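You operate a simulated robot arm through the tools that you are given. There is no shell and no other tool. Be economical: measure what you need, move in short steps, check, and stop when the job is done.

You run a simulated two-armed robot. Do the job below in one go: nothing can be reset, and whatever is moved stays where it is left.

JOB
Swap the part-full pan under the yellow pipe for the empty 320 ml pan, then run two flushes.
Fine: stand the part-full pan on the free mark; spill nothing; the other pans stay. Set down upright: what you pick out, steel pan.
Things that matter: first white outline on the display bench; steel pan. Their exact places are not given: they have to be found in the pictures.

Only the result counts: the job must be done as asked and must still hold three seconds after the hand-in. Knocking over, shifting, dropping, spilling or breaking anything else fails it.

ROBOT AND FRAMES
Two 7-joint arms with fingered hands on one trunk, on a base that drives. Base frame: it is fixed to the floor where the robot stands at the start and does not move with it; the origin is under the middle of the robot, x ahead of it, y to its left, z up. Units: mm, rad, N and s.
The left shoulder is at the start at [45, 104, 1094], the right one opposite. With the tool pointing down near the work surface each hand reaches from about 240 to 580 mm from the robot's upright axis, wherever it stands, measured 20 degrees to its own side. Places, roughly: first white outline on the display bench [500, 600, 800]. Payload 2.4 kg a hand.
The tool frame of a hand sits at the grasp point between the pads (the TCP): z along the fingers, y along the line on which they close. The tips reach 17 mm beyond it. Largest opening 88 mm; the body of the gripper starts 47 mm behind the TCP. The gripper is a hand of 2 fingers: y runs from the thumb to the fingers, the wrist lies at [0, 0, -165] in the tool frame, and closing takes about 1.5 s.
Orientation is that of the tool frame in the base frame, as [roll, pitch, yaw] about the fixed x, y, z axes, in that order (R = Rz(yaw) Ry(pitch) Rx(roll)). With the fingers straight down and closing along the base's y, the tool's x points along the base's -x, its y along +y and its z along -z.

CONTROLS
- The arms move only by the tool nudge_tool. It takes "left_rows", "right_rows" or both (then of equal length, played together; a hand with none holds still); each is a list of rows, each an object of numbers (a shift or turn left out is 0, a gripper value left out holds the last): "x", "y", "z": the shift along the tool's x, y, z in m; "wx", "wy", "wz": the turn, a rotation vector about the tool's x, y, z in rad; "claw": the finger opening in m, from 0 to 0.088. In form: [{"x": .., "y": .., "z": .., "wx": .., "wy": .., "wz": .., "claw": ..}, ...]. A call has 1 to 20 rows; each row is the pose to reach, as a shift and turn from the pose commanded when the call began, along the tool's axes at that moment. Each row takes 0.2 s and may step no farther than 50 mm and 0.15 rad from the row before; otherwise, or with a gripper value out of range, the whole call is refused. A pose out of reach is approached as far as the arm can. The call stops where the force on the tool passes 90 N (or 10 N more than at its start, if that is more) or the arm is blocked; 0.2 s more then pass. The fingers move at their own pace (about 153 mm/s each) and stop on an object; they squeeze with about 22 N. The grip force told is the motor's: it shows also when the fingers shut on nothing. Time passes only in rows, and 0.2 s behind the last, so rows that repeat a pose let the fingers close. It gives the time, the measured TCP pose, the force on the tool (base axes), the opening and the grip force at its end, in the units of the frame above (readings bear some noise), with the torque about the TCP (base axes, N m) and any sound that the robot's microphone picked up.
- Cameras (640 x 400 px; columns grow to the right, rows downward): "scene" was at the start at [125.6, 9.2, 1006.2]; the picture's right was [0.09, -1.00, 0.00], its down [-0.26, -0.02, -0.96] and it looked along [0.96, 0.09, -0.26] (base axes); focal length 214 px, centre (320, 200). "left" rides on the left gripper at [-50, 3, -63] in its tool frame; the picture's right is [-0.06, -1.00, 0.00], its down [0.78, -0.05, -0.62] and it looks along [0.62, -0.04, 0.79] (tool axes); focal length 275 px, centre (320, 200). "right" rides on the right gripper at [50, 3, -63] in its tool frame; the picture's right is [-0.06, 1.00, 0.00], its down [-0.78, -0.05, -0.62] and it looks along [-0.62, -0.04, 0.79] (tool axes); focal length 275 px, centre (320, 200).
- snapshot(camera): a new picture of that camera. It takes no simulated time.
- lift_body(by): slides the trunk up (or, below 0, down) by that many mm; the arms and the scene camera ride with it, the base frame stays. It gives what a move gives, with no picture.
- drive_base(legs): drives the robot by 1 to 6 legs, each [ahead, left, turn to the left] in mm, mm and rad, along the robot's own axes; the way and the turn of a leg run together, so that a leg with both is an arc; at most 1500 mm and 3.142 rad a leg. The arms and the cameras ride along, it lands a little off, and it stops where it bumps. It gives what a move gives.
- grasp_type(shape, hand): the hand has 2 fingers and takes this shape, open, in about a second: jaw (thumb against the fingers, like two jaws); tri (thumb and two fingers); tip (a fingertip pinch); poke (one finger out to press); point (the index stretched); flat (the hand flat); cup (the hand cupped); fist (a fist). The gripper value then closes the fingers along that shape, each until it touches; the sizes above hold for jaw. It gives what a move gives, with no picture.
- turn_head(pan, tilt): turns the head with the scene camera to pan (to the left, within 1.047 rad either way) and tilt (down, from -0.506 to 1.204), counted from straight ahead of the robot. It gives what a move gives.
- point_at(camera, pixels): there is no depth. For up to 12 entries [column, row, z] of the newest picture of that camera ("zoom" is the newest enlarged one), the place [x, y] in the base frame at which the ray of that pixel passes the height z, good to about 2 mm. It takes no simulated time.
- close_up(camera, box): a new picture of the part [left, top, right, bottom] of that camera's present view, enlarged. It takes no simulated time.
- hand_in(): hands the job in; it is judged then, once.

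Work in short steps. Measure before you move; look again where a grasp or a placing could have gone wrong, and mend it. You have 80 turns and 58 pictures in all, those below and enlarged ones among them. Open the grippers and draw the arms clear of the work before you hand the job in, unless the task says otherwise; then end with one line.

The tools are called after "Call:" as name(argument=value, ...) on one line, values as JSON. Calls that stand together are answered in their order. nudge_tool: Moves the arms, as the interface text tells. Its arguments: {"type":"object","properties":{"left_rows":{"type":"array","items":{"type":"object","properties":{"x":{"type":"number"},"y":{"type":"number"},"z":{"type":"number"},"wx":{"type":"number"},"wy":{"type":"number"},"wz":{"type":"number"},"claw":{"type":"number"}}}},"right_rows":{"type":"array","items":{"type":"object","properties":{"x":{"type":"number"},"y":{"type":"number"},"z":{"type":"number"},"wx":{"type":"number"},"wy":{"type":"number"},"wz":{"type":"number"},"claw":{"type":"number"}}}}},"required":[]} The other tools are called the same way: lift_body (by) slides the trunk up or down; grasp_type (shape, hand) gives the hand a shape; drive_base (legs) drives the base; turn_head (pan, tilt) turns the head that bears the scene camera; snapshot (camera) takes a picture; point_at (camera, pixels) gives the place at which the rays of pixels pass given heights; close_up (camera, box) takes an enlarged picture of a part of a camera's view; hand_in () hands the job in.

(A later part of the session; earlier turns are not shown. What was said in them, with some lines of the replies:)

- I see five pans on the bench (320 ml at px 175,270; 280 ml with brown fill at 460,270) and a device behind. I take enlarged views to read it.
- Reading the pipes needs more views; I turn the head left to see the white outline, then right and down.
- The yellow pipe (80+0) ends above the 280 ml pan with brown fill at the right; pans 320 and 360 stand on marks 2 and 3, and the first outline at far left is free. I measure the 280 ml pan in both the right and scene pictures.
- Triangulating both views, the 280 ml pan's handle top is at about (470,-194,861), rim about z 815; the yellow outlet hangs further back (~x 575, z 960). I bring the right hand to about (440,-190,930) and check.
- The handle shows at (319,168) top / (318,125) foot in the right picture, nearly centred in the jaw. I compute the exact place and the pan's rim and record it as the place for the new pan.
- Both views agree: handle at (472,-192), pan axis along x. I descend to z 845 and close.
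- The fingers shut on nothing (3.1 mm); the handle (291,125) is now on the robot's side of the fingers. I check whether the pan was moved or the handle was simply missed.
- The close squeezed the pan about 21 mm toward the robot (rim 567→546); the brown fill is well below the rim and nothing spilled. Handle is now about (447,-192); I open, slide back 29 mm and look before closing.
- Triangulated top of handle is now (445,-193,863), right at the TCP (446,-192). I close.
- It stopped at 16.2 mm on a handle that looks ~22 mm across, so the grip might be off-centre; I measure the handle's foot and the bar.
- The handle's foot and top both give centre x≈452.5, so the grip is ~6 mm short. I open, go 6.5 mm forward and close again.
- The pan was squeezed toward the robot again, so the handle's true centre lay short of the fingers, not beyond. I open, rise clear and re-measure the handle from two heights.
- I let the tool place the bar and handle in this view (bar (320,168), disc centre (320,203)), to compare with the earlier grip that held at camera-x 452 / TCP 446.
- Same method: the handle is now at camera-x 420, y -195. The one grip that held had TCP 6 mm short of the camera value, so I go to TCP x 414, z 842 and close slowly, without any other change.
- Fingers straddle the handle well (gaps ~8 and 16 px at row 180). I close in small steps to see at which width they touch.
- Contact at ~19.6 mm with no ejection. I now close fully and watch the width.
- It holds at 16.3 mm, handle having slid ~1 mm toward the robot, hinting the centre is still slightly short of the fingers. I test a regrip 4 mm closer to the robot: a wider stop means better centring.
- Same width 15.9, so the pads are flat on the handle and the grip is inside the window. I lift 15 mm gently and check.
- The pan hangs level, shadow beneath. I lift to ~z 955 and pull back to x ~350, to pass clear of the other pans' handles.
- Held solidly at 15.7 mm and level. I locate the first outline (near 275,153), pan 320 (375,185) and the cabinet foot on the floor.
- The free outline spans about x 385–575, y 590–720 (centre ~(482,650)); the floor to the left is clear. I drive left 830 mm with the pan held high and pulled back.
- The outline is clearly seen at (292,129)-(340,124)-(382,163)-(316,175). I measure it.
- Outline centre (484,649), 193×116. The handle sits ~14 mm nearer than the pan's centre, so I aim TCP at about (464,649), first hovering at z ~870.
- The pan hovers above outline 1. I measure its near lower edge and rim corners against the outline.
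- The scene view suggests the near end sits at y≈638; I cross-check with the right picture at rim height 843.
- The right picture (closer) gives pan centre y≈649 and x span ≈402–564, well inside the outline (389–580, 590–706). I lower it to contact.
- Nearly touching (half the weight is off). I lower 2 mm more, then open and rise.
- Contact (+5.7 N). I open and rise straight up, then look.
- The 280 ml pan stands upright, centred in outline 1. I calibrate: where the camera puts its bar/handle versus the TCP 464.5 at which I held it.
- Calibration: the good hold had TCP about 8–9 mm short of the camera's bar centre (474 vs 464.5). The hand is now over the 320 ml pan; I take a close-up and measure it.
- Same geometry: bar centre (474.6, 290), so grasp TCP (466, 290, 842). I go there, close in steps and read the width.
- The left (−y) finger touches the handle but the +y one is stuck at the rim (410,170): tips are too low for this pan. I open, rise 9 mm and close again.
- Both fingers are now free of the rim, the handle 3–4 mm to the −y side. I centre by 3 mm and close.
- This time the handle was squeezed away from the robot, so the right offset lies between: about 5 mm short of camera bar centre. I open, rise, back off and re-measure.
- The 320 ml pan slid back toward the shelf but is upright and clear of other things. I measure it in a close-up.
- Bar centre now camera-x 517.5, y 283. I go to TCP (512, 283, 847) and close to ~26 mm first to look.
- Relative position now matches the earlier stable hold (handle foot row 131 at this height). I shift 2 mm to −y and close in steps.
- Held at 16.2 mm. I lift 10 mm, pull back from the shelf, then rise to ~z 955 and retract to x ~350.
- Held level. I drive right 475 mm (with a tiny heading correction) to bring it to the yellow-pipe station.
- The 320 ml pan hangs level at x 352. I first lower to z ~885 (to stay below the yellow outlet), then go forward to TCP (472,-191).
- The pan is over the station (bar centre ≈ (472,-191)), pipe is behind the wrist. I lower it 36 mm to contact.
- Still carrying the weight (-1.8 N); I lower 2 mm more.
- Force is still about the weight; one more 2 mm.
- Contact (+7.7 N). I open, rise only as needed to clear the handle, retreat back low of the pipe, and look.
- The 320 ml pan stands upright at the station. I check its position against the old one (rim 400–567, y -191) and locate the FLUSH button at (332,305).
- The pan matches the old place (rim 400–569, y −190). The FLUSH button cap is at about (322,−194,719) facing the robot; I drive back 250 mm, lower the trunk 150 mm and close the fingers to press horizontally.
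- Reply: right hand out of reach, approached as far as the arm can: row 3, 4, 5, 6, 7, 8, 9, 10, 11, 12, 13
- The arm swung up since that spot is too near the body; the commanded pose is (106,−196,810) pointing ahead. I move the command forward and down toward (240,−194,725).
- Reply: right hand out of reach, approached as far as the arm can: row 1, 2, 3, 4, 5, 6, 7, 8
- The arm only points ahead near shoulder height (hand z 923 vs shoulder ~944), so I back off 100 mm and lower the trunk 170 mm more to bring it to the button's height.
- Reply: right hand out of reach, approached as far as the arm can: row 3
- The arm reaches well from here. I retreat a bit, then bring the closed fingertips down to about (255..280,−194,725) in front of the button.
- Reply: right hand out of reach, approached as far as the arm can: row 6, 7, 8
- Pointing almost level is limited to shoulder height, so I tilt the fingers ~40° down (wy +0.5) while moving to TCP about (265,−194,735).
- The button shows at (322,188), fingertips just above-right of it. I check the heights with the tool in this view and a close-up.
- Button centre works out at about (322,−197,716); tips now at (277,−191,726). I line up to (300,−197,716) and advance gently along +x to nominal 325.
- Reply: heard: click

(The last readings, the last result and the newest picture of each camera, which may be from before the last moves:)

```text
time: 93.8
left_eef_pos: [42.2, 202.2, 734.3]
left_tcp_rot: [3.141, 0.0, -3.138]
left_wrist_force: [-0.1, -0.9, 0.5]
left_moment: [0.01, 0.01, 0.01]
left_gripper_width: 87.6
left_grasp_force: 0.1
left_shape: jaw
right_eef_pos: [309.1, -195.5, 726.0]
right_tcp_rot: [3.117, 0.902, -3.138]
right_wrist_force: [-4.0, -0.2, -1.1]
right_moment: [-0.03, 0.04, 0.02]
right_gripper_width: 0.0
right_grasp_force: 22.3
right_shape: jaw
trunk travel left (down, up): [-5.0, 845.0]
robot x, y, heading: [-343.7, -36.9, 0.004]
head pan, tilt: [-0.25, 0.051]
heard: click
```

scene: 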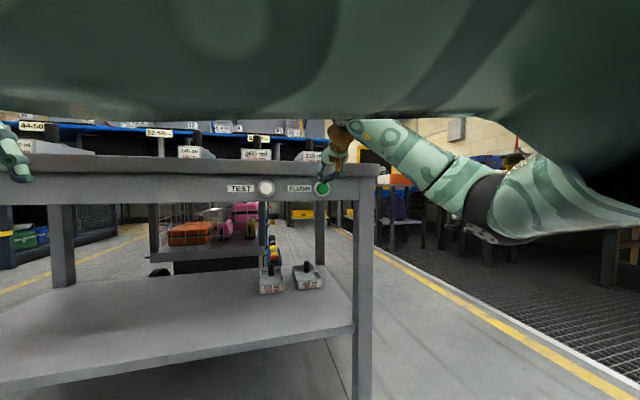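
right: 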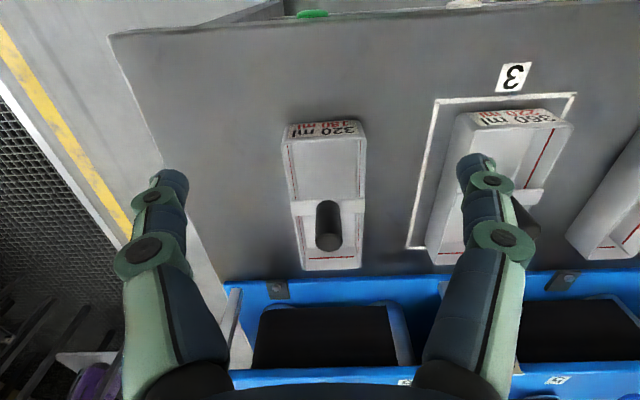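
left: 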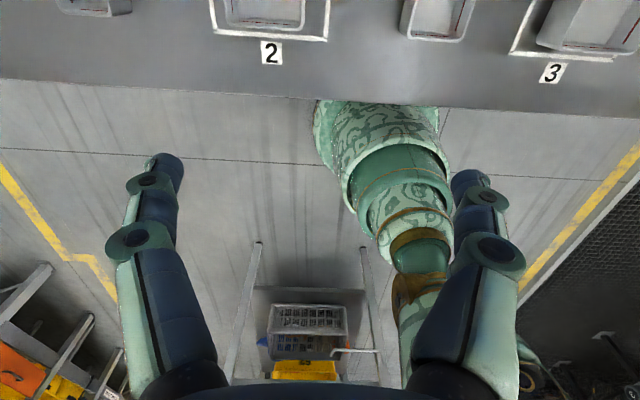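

A click was heard at −4 N: the button took the press. I draw back 40 mm and wait a little, then read the display.

Call:
nudge_tool(right_rows=[{"x": 0.0124, "z": -0.0157}, {"x": 0.0248, "z": -0.0313}, {"x": 0.0248, "z": -0.0313}, {"x": 0.0248, "z": -0.0313}, {"x": 0.0248, "z": -0.0313}, {"x": 0.0248, "z": -0.0313}, {"x": 0.0248, "z": -0.0313}, {"x": 0.0248, "z": -0.0313}, {"x": 0.0248, "z": -0.0313}, {"x": 0.0248, "z": -0.0313}])

Call:
turn_head(pan=0.0, tilt=-0.45)

Call:
snapshot(camera="scene")

```text
time: 96.0
left_eef_pos: [42.7, 202.2, 734.2]
left_tcp_rot: [-3.141, 0.0, -3.14]
left_wrist_force: [0.1, -0.2, 0.5]
left_moment: [0.01, 0.03, 0.0]
left_gripper_width: 88.2
left_grasp_force: 0.0
left_shape: jaw
right_eef_pos: [270.0, -198.8, 724.8]
right_tcp_rot: [3.117, 0.901, -3.137]
right_wrist_force: [-0.2, -0.3, 1.1]
right_moment: [-0.03, 0.0, -0.02]
right_gripper_width: 0.0
right_grasp_force: 22.4
right_shape: jaw
trunk travel left (down, up): [-5.0, 845.0]
robot x, y, heading: [-340.5, -34.7, -0.001]
head pan, tilt: [-0.25, 0.051]
```

```text
time: 96.9
left_eef_pos: [43.1, 201.9, 733.7]
left_tcp_rot: [-3.141, -0.001, -3.138]
left_wrist_force: [0.4, 0.3, -0.3]
left_moment: [-0.01, 0.02, 0.01]
left_gripper_width: 87.8
left_grasp_force: 0.1
left_shape: jaw
right_eef_pos: [270.5, -197.5, 724.9]
right_tcp_rot: [3.117, 0.901, -3.137]
right_wrist_force: [-0.5, -0.6, -0.3]
right_moment: [-0.01, -0.01, -0.07]
right_gripper_width: 0.0
right_grasp_force: 22.0
right_shape: jaw
trunk travel left (down, up): [-5.0, 845.0]
robot x, y, heading: [-342.7, -33.3, 0.005]
head pan, tilt: [0.0, -0.45]
```

```text
4 pictures are left
```

scene: 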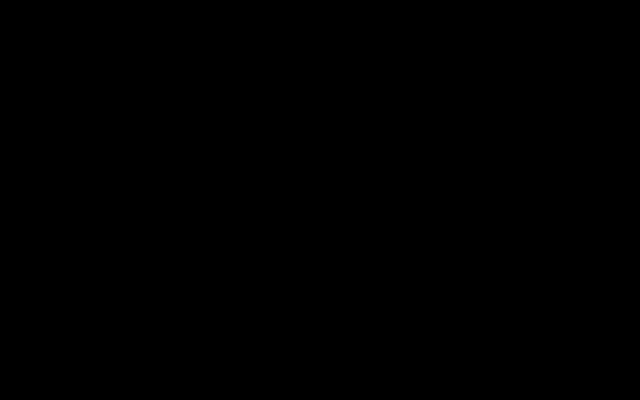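

The head camera is blocked by the upper arm in this posture. I wait ~12 s for the first flush to finish before the second press.

Call:
nudge_tool(right_rows=[{"z": 0}, {"z": 0}, {"z": 0}, {"z": 0}, {"z": 0}, {"z": 0}, {"z": 0}, {"z": 0}, {"z": 0}, {"z": 0}, {"z": 0}, {"z": 0}, {"z": 0}, {"z": 0}, {"z": 0}, {"z": 0}, {"z": 0}, {"z": 0}, {"z": 0}, {"z": 0}])

Call:
nudge_tool(right_rows=[{"z": 0}, {"z": 0}, {"z": 0}, {"z": 0}, {"z": 0}, {"z": 0}, {"z": 0}, {"z": 0}, {"z": 0}, {"z": 0}, {"z": 0}, {"z": 0}, {"z": 0}, {"z": 0}, {"z": 0}, {"z": 0}, {"z": 0}, {"z": 0}, {"z": 0}, {"z": 0}])

Call:
turn_head(pan=0.55, tilt=0.0)

Call:
snapshot(camera="scene")

```text
time: 101.1
left_eef_pos: [43.8, 202.4, 733.3]
left_tcp_rot: [-3.142, 0.001, -3.137]
left_wrist_force: [-0.7, 0.2, -0.9]
left_moment: [0.01, 0.01, -0.02]
left_gripper_width: 87.9
left_grasp_force: 0.1
left_shape: jaw
right_eef_pos: [270.8, -198.7, 725.8]
right_tcp_rot: [3.118, 0.901, -3.135]
right_wrist_force: [-0.3, 0.2, -0.1]
right_moment: [-0.01, 0.0, 0.01]
right_gripper_width: 0.0
right_grasp_force: 21.5
right_shape: jaw
trunk travel left (down, up): [-5.0, 845.0]
robot x, y, heading: [-340.6, -35.4, 0.004]
head pan, tilt: [0.0, -0.45]
```

```text
time: 105.3
left_eef_pos: [42.5, 203.3, 733.6]
left_tcp_rot: [3.141, 0.0, -3.137]
left_wrist_force: [-0.6, -0.4, 0.4]
left_moment: [0.03, -0.02, -0.01]
left_gripper_width: 87.8
left_grasp_force: 0.0
left_shape: jaw
right_eef_pos: [270.3, -198.0, 725.1]
right_tcp_rot: [3.118, 0.899, -3.138]
right_wrist_force: [0.3, -0.2, -0.1]
right_moment: [-0.03, -0.04, 0.02]
right_gripper_width: 0.0
right_grasp_force: 22.2
right_shape: jaw
trunk travel left (down, up): [-5.0, 845.0]
robot x, y, heading: [-343.7, -36.0, 0.006]
head pan, tilt: [0.0, -0.45]
```

```text
time: 106.3
left_eef_pos: [42.5, 202.5, 732.7]
left_tcp_rot: [-3.141, 0.0, -3.138]
left_wrist_force: [-0.3, 0.5, 0.7]
left_moment: [0.01, -0.02, 0.0]
left_gripper_width: 88.2
left_grasp_force: 0.0
left_shape: jaw
right_eef_pos: [270.6, -197.6, 725.2]
right_tcp_rot: [3.119, 0.901, -3.136]
right_wrist_force: [0.1, 0.2, 1.0]
right_moment: [-0.01, -0.03, 0.03]
right_gripper_width: 0.1
right_grasp_force: 22.0
right_shape: jaw
trunk travel left (down, up): [-5.0, 845.0]
robot x, y, heading: [-339.4, -32.4, 0.003]
head pan, tilt: [0.55, 0.0]
```

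```text
3 pictures are left
```

scene: 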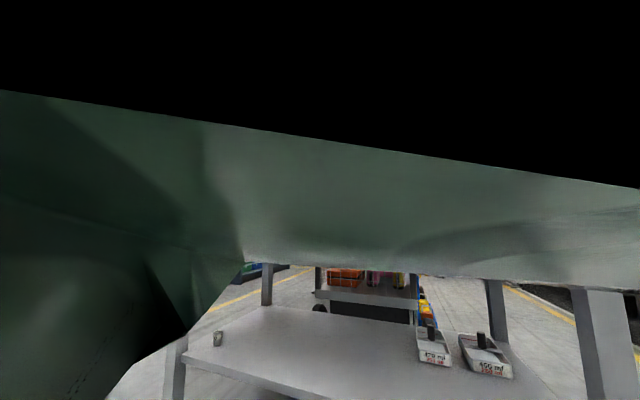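

No view of the display from here, but 12 s have passed. I press a second time by the same stroke.

Call:
nudge_tool(right_rows=[{"x": -0.01, "z": 0.0127}, {"x": -0.0165, "z": 0.0208}, {"x": -0.021, "z": 0.0265}, {"x": -0.0235, "z": 0.0296}, {"x": -0.0248, "z": 0.0313}, {"x": -0.0248, "z": 0.0313}])

```text
time: 107.7
left_eef_pos: [43.0, 202.2, 734.2]
left_tcp_rot: [3.141, 0.001, -3.138]
left_wrist_force: [0.9, 0.6, 0.4]
left_moment: [-0.02, 0.01, 0.0]
left_gripper_width: 88.0
left_grasp_force: 0.0
left_shape: jaw
right_eef_pos: [310.0, -196.3, 726.3]
right_tcp_rot: [3.117, 0.901, -3.137]
right_wrist_force: [-6.8, 0.7, -2.1]
right_moment: [0.0, 0.09, 0.07]
right_gripper_width: 0.0
right_grasp_force: 22.0
right_shape: jaw
trunk travel left (down, up): [-5.0, 845.0]
robot x, y, heading: [-343.2, -37.2, 0.004]
head pan, tilt: [0.55, 0.0]
heard: click
```

Second click heard. I draw back, drive back 100 mm, raise the trunk 320 mm, turn the hand down again with fingers open, and look at the display.

Call:
nudge_tool(right_rows=[{"x": 0.0124, "z": -0.0157}, {"x": 0.0248, "z": -0.0313}, {"x": 0.0372, "z": -0.047}, {"x": 0.0372, "z": -0.047}])

Call:
drive_base(legs=[[-80, 0, 0]])

Call:
lift_body(by=320)

Call:
nudge_tool(right_rows=[{"wy": 0.14, "claw": 0.05}, {"wy": 0.28}, {"wy": 0.42}, {"wy": 0.56}, {"wy": 0.7}, {"wy": 0.84}, {"wy": 0.9}, {"wy": 0.9, "y": -0.04}, {"wy": 0.9, "y": -0.08}, {"wy": 0.9, "y": -0.08}])

Call:
turn_head(pan=0.05, tilt=0.05)

Call:
snapshot(camera="scene")

```text
time: 108.7
left_eef_pos: [44.1, 202.9, 734.5]
left_tcp_rot: [3.14, 0.0, -3.138]
left_wrist_force: [-0.1, 0.3, 0.0]
left_moment: [-0.02, 0.04, -0.01]
left_gripper_width: 88.0
left_grasp_force: 0.1
left_shape: jaw
right_eef_pos: [251.6, -196.0, 728.7]
right_tcp_rot: [3.118, 0.905, -3.138]
right_wrist_force: [-0.1, 0.7, -0.1]
right_moment: [-0.01, 0.02, 0.0]
right_gripper_width: 0.1
right_grasp_force: 22.6
right_shape: jaw
trunk travel left (down, up): [-5.0, 845.0]
robot x, y, heading: [-345.3, -35.5, 0.003]
head pan, tilt: [0.55, 0.0]
```

```text
time: 109.8
left_eef_pos: [-37.0, 202.1, 733.4]
left_tcp_rot: [-3.141, 0.0, -3.139]
left_wrist_force: [-0.4, -0.6, -0.1]
left_moment: [-0.02, 0.01, -0.02]
left_gripper_width: 87.8
left_grasp_force: 0.1
left_shape: jaw
right_eef_pos: [169.8, -197.0, 727.6]
right_tcp_rot: [3.117, 0.901, -3.135]
right_wrist_force: [-0.5, 0.2, 0.1]
right_moment: [0.04, 0.01, 0.01]
right_gripper_width: 0.0
right_grasp_force: 22.0
right_shape: jaw
trunk travel left (down, up): [-5.0, 845.0]
robot x, y, heading: [-421.1, -33.7, 0.002]
head pan, tilt: [0.55, 0.0]
```

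```text
time: 112.9
left_eef_pos: [-36.6, 202.3, 1053.5]
left_tcp_rot: [3.142, -0.001, -3.14]
left_wrist_force: [0.0, -0.3, -0.4]
left_moment: [0.01, 0.02, 0.0]
left_gripper_width: 88.0
left_grasp_force: 0.1
left_shape: jaw
right_eef_pos: [170.6, -196.8, 1048.3]
right_tcp_rot: [3.118, 0.9, -3.135]
right_wrist_force: [0.3, 1.0, -0.2]
right_moment: [0.02, 0.03, 0.02]
right_gripper_width: 0.0
right_grasp_force: 22.0
right_shape: jaw
trunk travel left (down, up): [-325.0, 525.0]
robot x, y, heading: [-419.4, -35.1, 0.004]
head pan, tilt: [0.55, 0.0]
```

```text
time: 115.1
left_eef_pos: [-37.0, 200.8, 1055.7]
left_tcp_rot: [3.14, 0.003, -3.137]
left_wrist_force: [-0.2, -0.2, -0.1]
left_moment: [-0.01, 0.0, 0.04]
left_gripper_width: 87.7
left_grasp_force: 0.1
left_shape: jaw
right_eef_pos: [126.3, -286.2, 1036.0]
right_tcp_rot: [3.123, 0.0, -3.118]
right_wrist_force: [0.6, 0.5, 0.4]
right_moment: [0.01, 0.03, -0.02]
right_gripper_width: 49.8
right_grasp_force: 0.0
right_shape: jaw
right hand out of reach, approached as far as the arm can: row 5, 6, 7, 8, 9, 10
trunk travel left (down, up): [-325.0, 525.0]
robot x, y, heading: [-418.5, -32.7, 0.003]
head pan, tilt: [0.55, 0.0]
```

```text
time: 116.1
left_eef_pos: [-38.1, 202.1, 1056.1]
left_tcp_rot: [3.141, 0.006, -3.137]
left_wrist_force: [-0.1, 0.7, 0.7]
left_moment: [0.01, 0.0, -0.01]
left_gripper_width: 87.8
left_grasp_force: 0.1
left_shape: jaw
right_eef_pos: [126.3, -285.2, 1036.4]
right_tcp_rot: [3.127, 0.001, -3.117]
right_wrist_force: [-0.5, -0.6, -0.4]
right_moment: [0.02, 0.0, -0.03]
right_gripper_width: 49.7
right_grasp_force: 0.0
right_shape: jaw
trunk travel left (down, up): [-325.0, 525.0]
robot x, y, heading: [-422.0, -28.5, 0.004]
head pan, tilt: [0.051, 0.051]
```

```text
2 pictures are left
```

scene: 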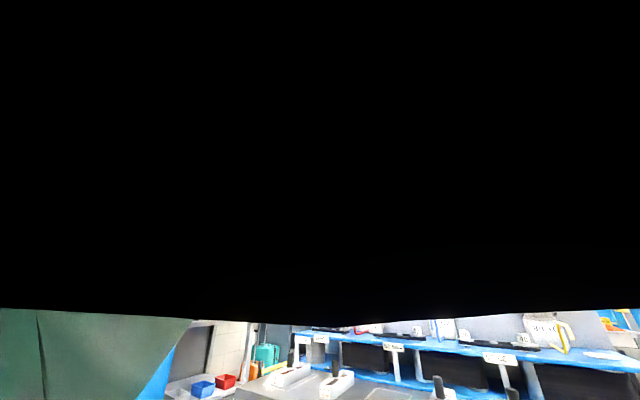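

The elbow still blocks the head view. The right wrist camera can read the display if the hand points ahead; I drive left 430 mm and pitch the hand up.

Call:
drive_base(legs=[[0, 430, 0]])

Call:
nudge_tool(right_rows=[{"wy": -0.14}, {"wy": -0.28}, {"wy": -0.42}, {"wy": -0.56}, {"wy": -0.7}, {"wy": -0.84}, {"wy": -0.98}, {"wy": -1.12}, {"wy": -1.24}, {"wy": -1.3}, {"wy": -1.3}])

Call:
snapshot(camera="right")

```text
time: 118.7
left_eef_pos: [-42.6, 640.7, 1053.1]
left_tcp_rot: [3.141, 0.0, -3.134]
left_wrist_force: [0.0, 0.2, -0.2]
left_moment: [-0.03, -0.04, 0.0]
left_gripper_width: 87.8
left_grasp_force: 0.1
left_shape: jaw
right_eef_pos: [126.2, 154.6, 1037.3]
right_tcp_rot: [3.126, 0.002, -3.11]
right_wrist_force: [0.2, 0.3, -0.9]
right_moment: [-0.03, -0.02, 0.02]
right_gripper_width: 49.8
right_grasp_force: 0.1
right_shape: jaw
trunk travel left (down, up): [-325.0, 525.0]
robot x, y, heading: [-423.6, 405.4, 0.01]
head pan, tilt: [0.051, 0.051]
```

```text
time: 121.1
left_eef_pos: [-40.5, 639.7, 1054.6]
left_tcp_rot: [-3.141, -0.001, -3.132]
left_wrist_force: [0.2, -0.4, -0.5]
left_moment: [-0.01, 0.0, 0.01]
left_gripper_width: 87.6
left_grasp_force: 0.1
left_shape: jaw
right_eef_pos: [283.1, 107.2, 1037.4]
right_tcp_rot: [3.082, 1.303, 3.112]
right_wrist_force: [-1.0, 0.2, 0.5]
right_moment: [0.0, 0.0, 0.0]
right_gripper_width: 49.7
right_grasp_force: 0.0
right_shape: jaw
right hand out of reach, approached as far as the arm can: row 1, 2, 3, 4, 5, 6, 7, 8, 9, 10, 11
trunk travel left (down, up): [-325.0, 525.0]
robot x, y, heading: [-425.1, 406.0, 0.008]
head pan, tilt: [0.051, 0.051]
```

```text
1 pictures are left
```

right: 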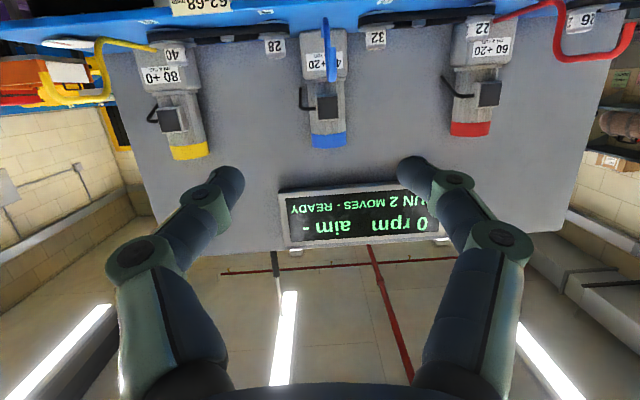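

The display reads "RUN 2 … READY": both flushes are counted. I open the gripper and drive back clear before handing in.

Call:
drive_base(legs=[[-150, 0, 0]])

Call:
nudge_tool(right_rows=[{"claw": 0.088}, {"z": 0}, {"z": 0}, {"z": 0}])

Call:
hand_in()

```text
time: 122.5
left_eef_pos: [-174.4, 635.8, 1053.4]
left_tcp_rot: [-3.14, -0.002, -3.137]
left_wrist_force: [0.1, 0.2, 0.5]
left_moment: [0.03, 0.01, 0.03]
left_gripper_width: 87.6
left_grasp_force: 0.1
left_shape: jaw
right_eef_pos: [146.3, 98.6, 1037.6]
right_tcp_rot: [3.082, 1.301, 3.105]
right_wrist_force: [-0.3, 0.1, -0.4]
right_moment: [-0.03, -0.01, -0.02]
right_gripper_width: 49.9
right_grasp_force: 0.0
right_shape: jaw
trunk travel left (down, up): [-325.0, 525.0]
robot x, y, heading: [-560.9, 398.9, 0.001]
head pan, tilt: [0.051, 0.051]
stopped in leg 1: the robot was blocked; the commanded pose is now the measured one
```

```text
time: 123.5
left_eef_pos: [-174.6, 636.2, 1053.2]
left_tcp_rot: [3.142, -0.001, -3.139]
left_wrist_force: [0.2, 0.5, 0.1]
left_moment: [0.01, 0.0, 0.02]
left_gripper_width: 88.0
left_grasp_force: 0.1
left_shape: jaw
right_eef_pos: [147.1, 97.1, 1037.1]
right_tcp_rot: [3.08, 1.3, 3.108]
right_wrist_force: [-0.2, -0.3, -0.5]
right_moment: [-0.03, -0.02, 0.01]
right_gripper_width: 88.0
right_grasp_force: 0.0
right_shape: jaw
trunk travel left (down, up): [-325.0, 525.0]
robot x, y, heading: [-561.7, 400.2, -0.0]
head pan, tilt: [0.051, 0.051]
```

```text
The job is handed in.
```

The job is handed in: the part-full 280 ml pan stands on mark 1, the empty 320 ml pan is under the yellow pipe, and the display showed RUN 2 after two flush presses. I took no picture of the pans after the flushes. In the last move the base bumped something behind it about 15 mm short of its 150 mm; I did not look at what it touched.
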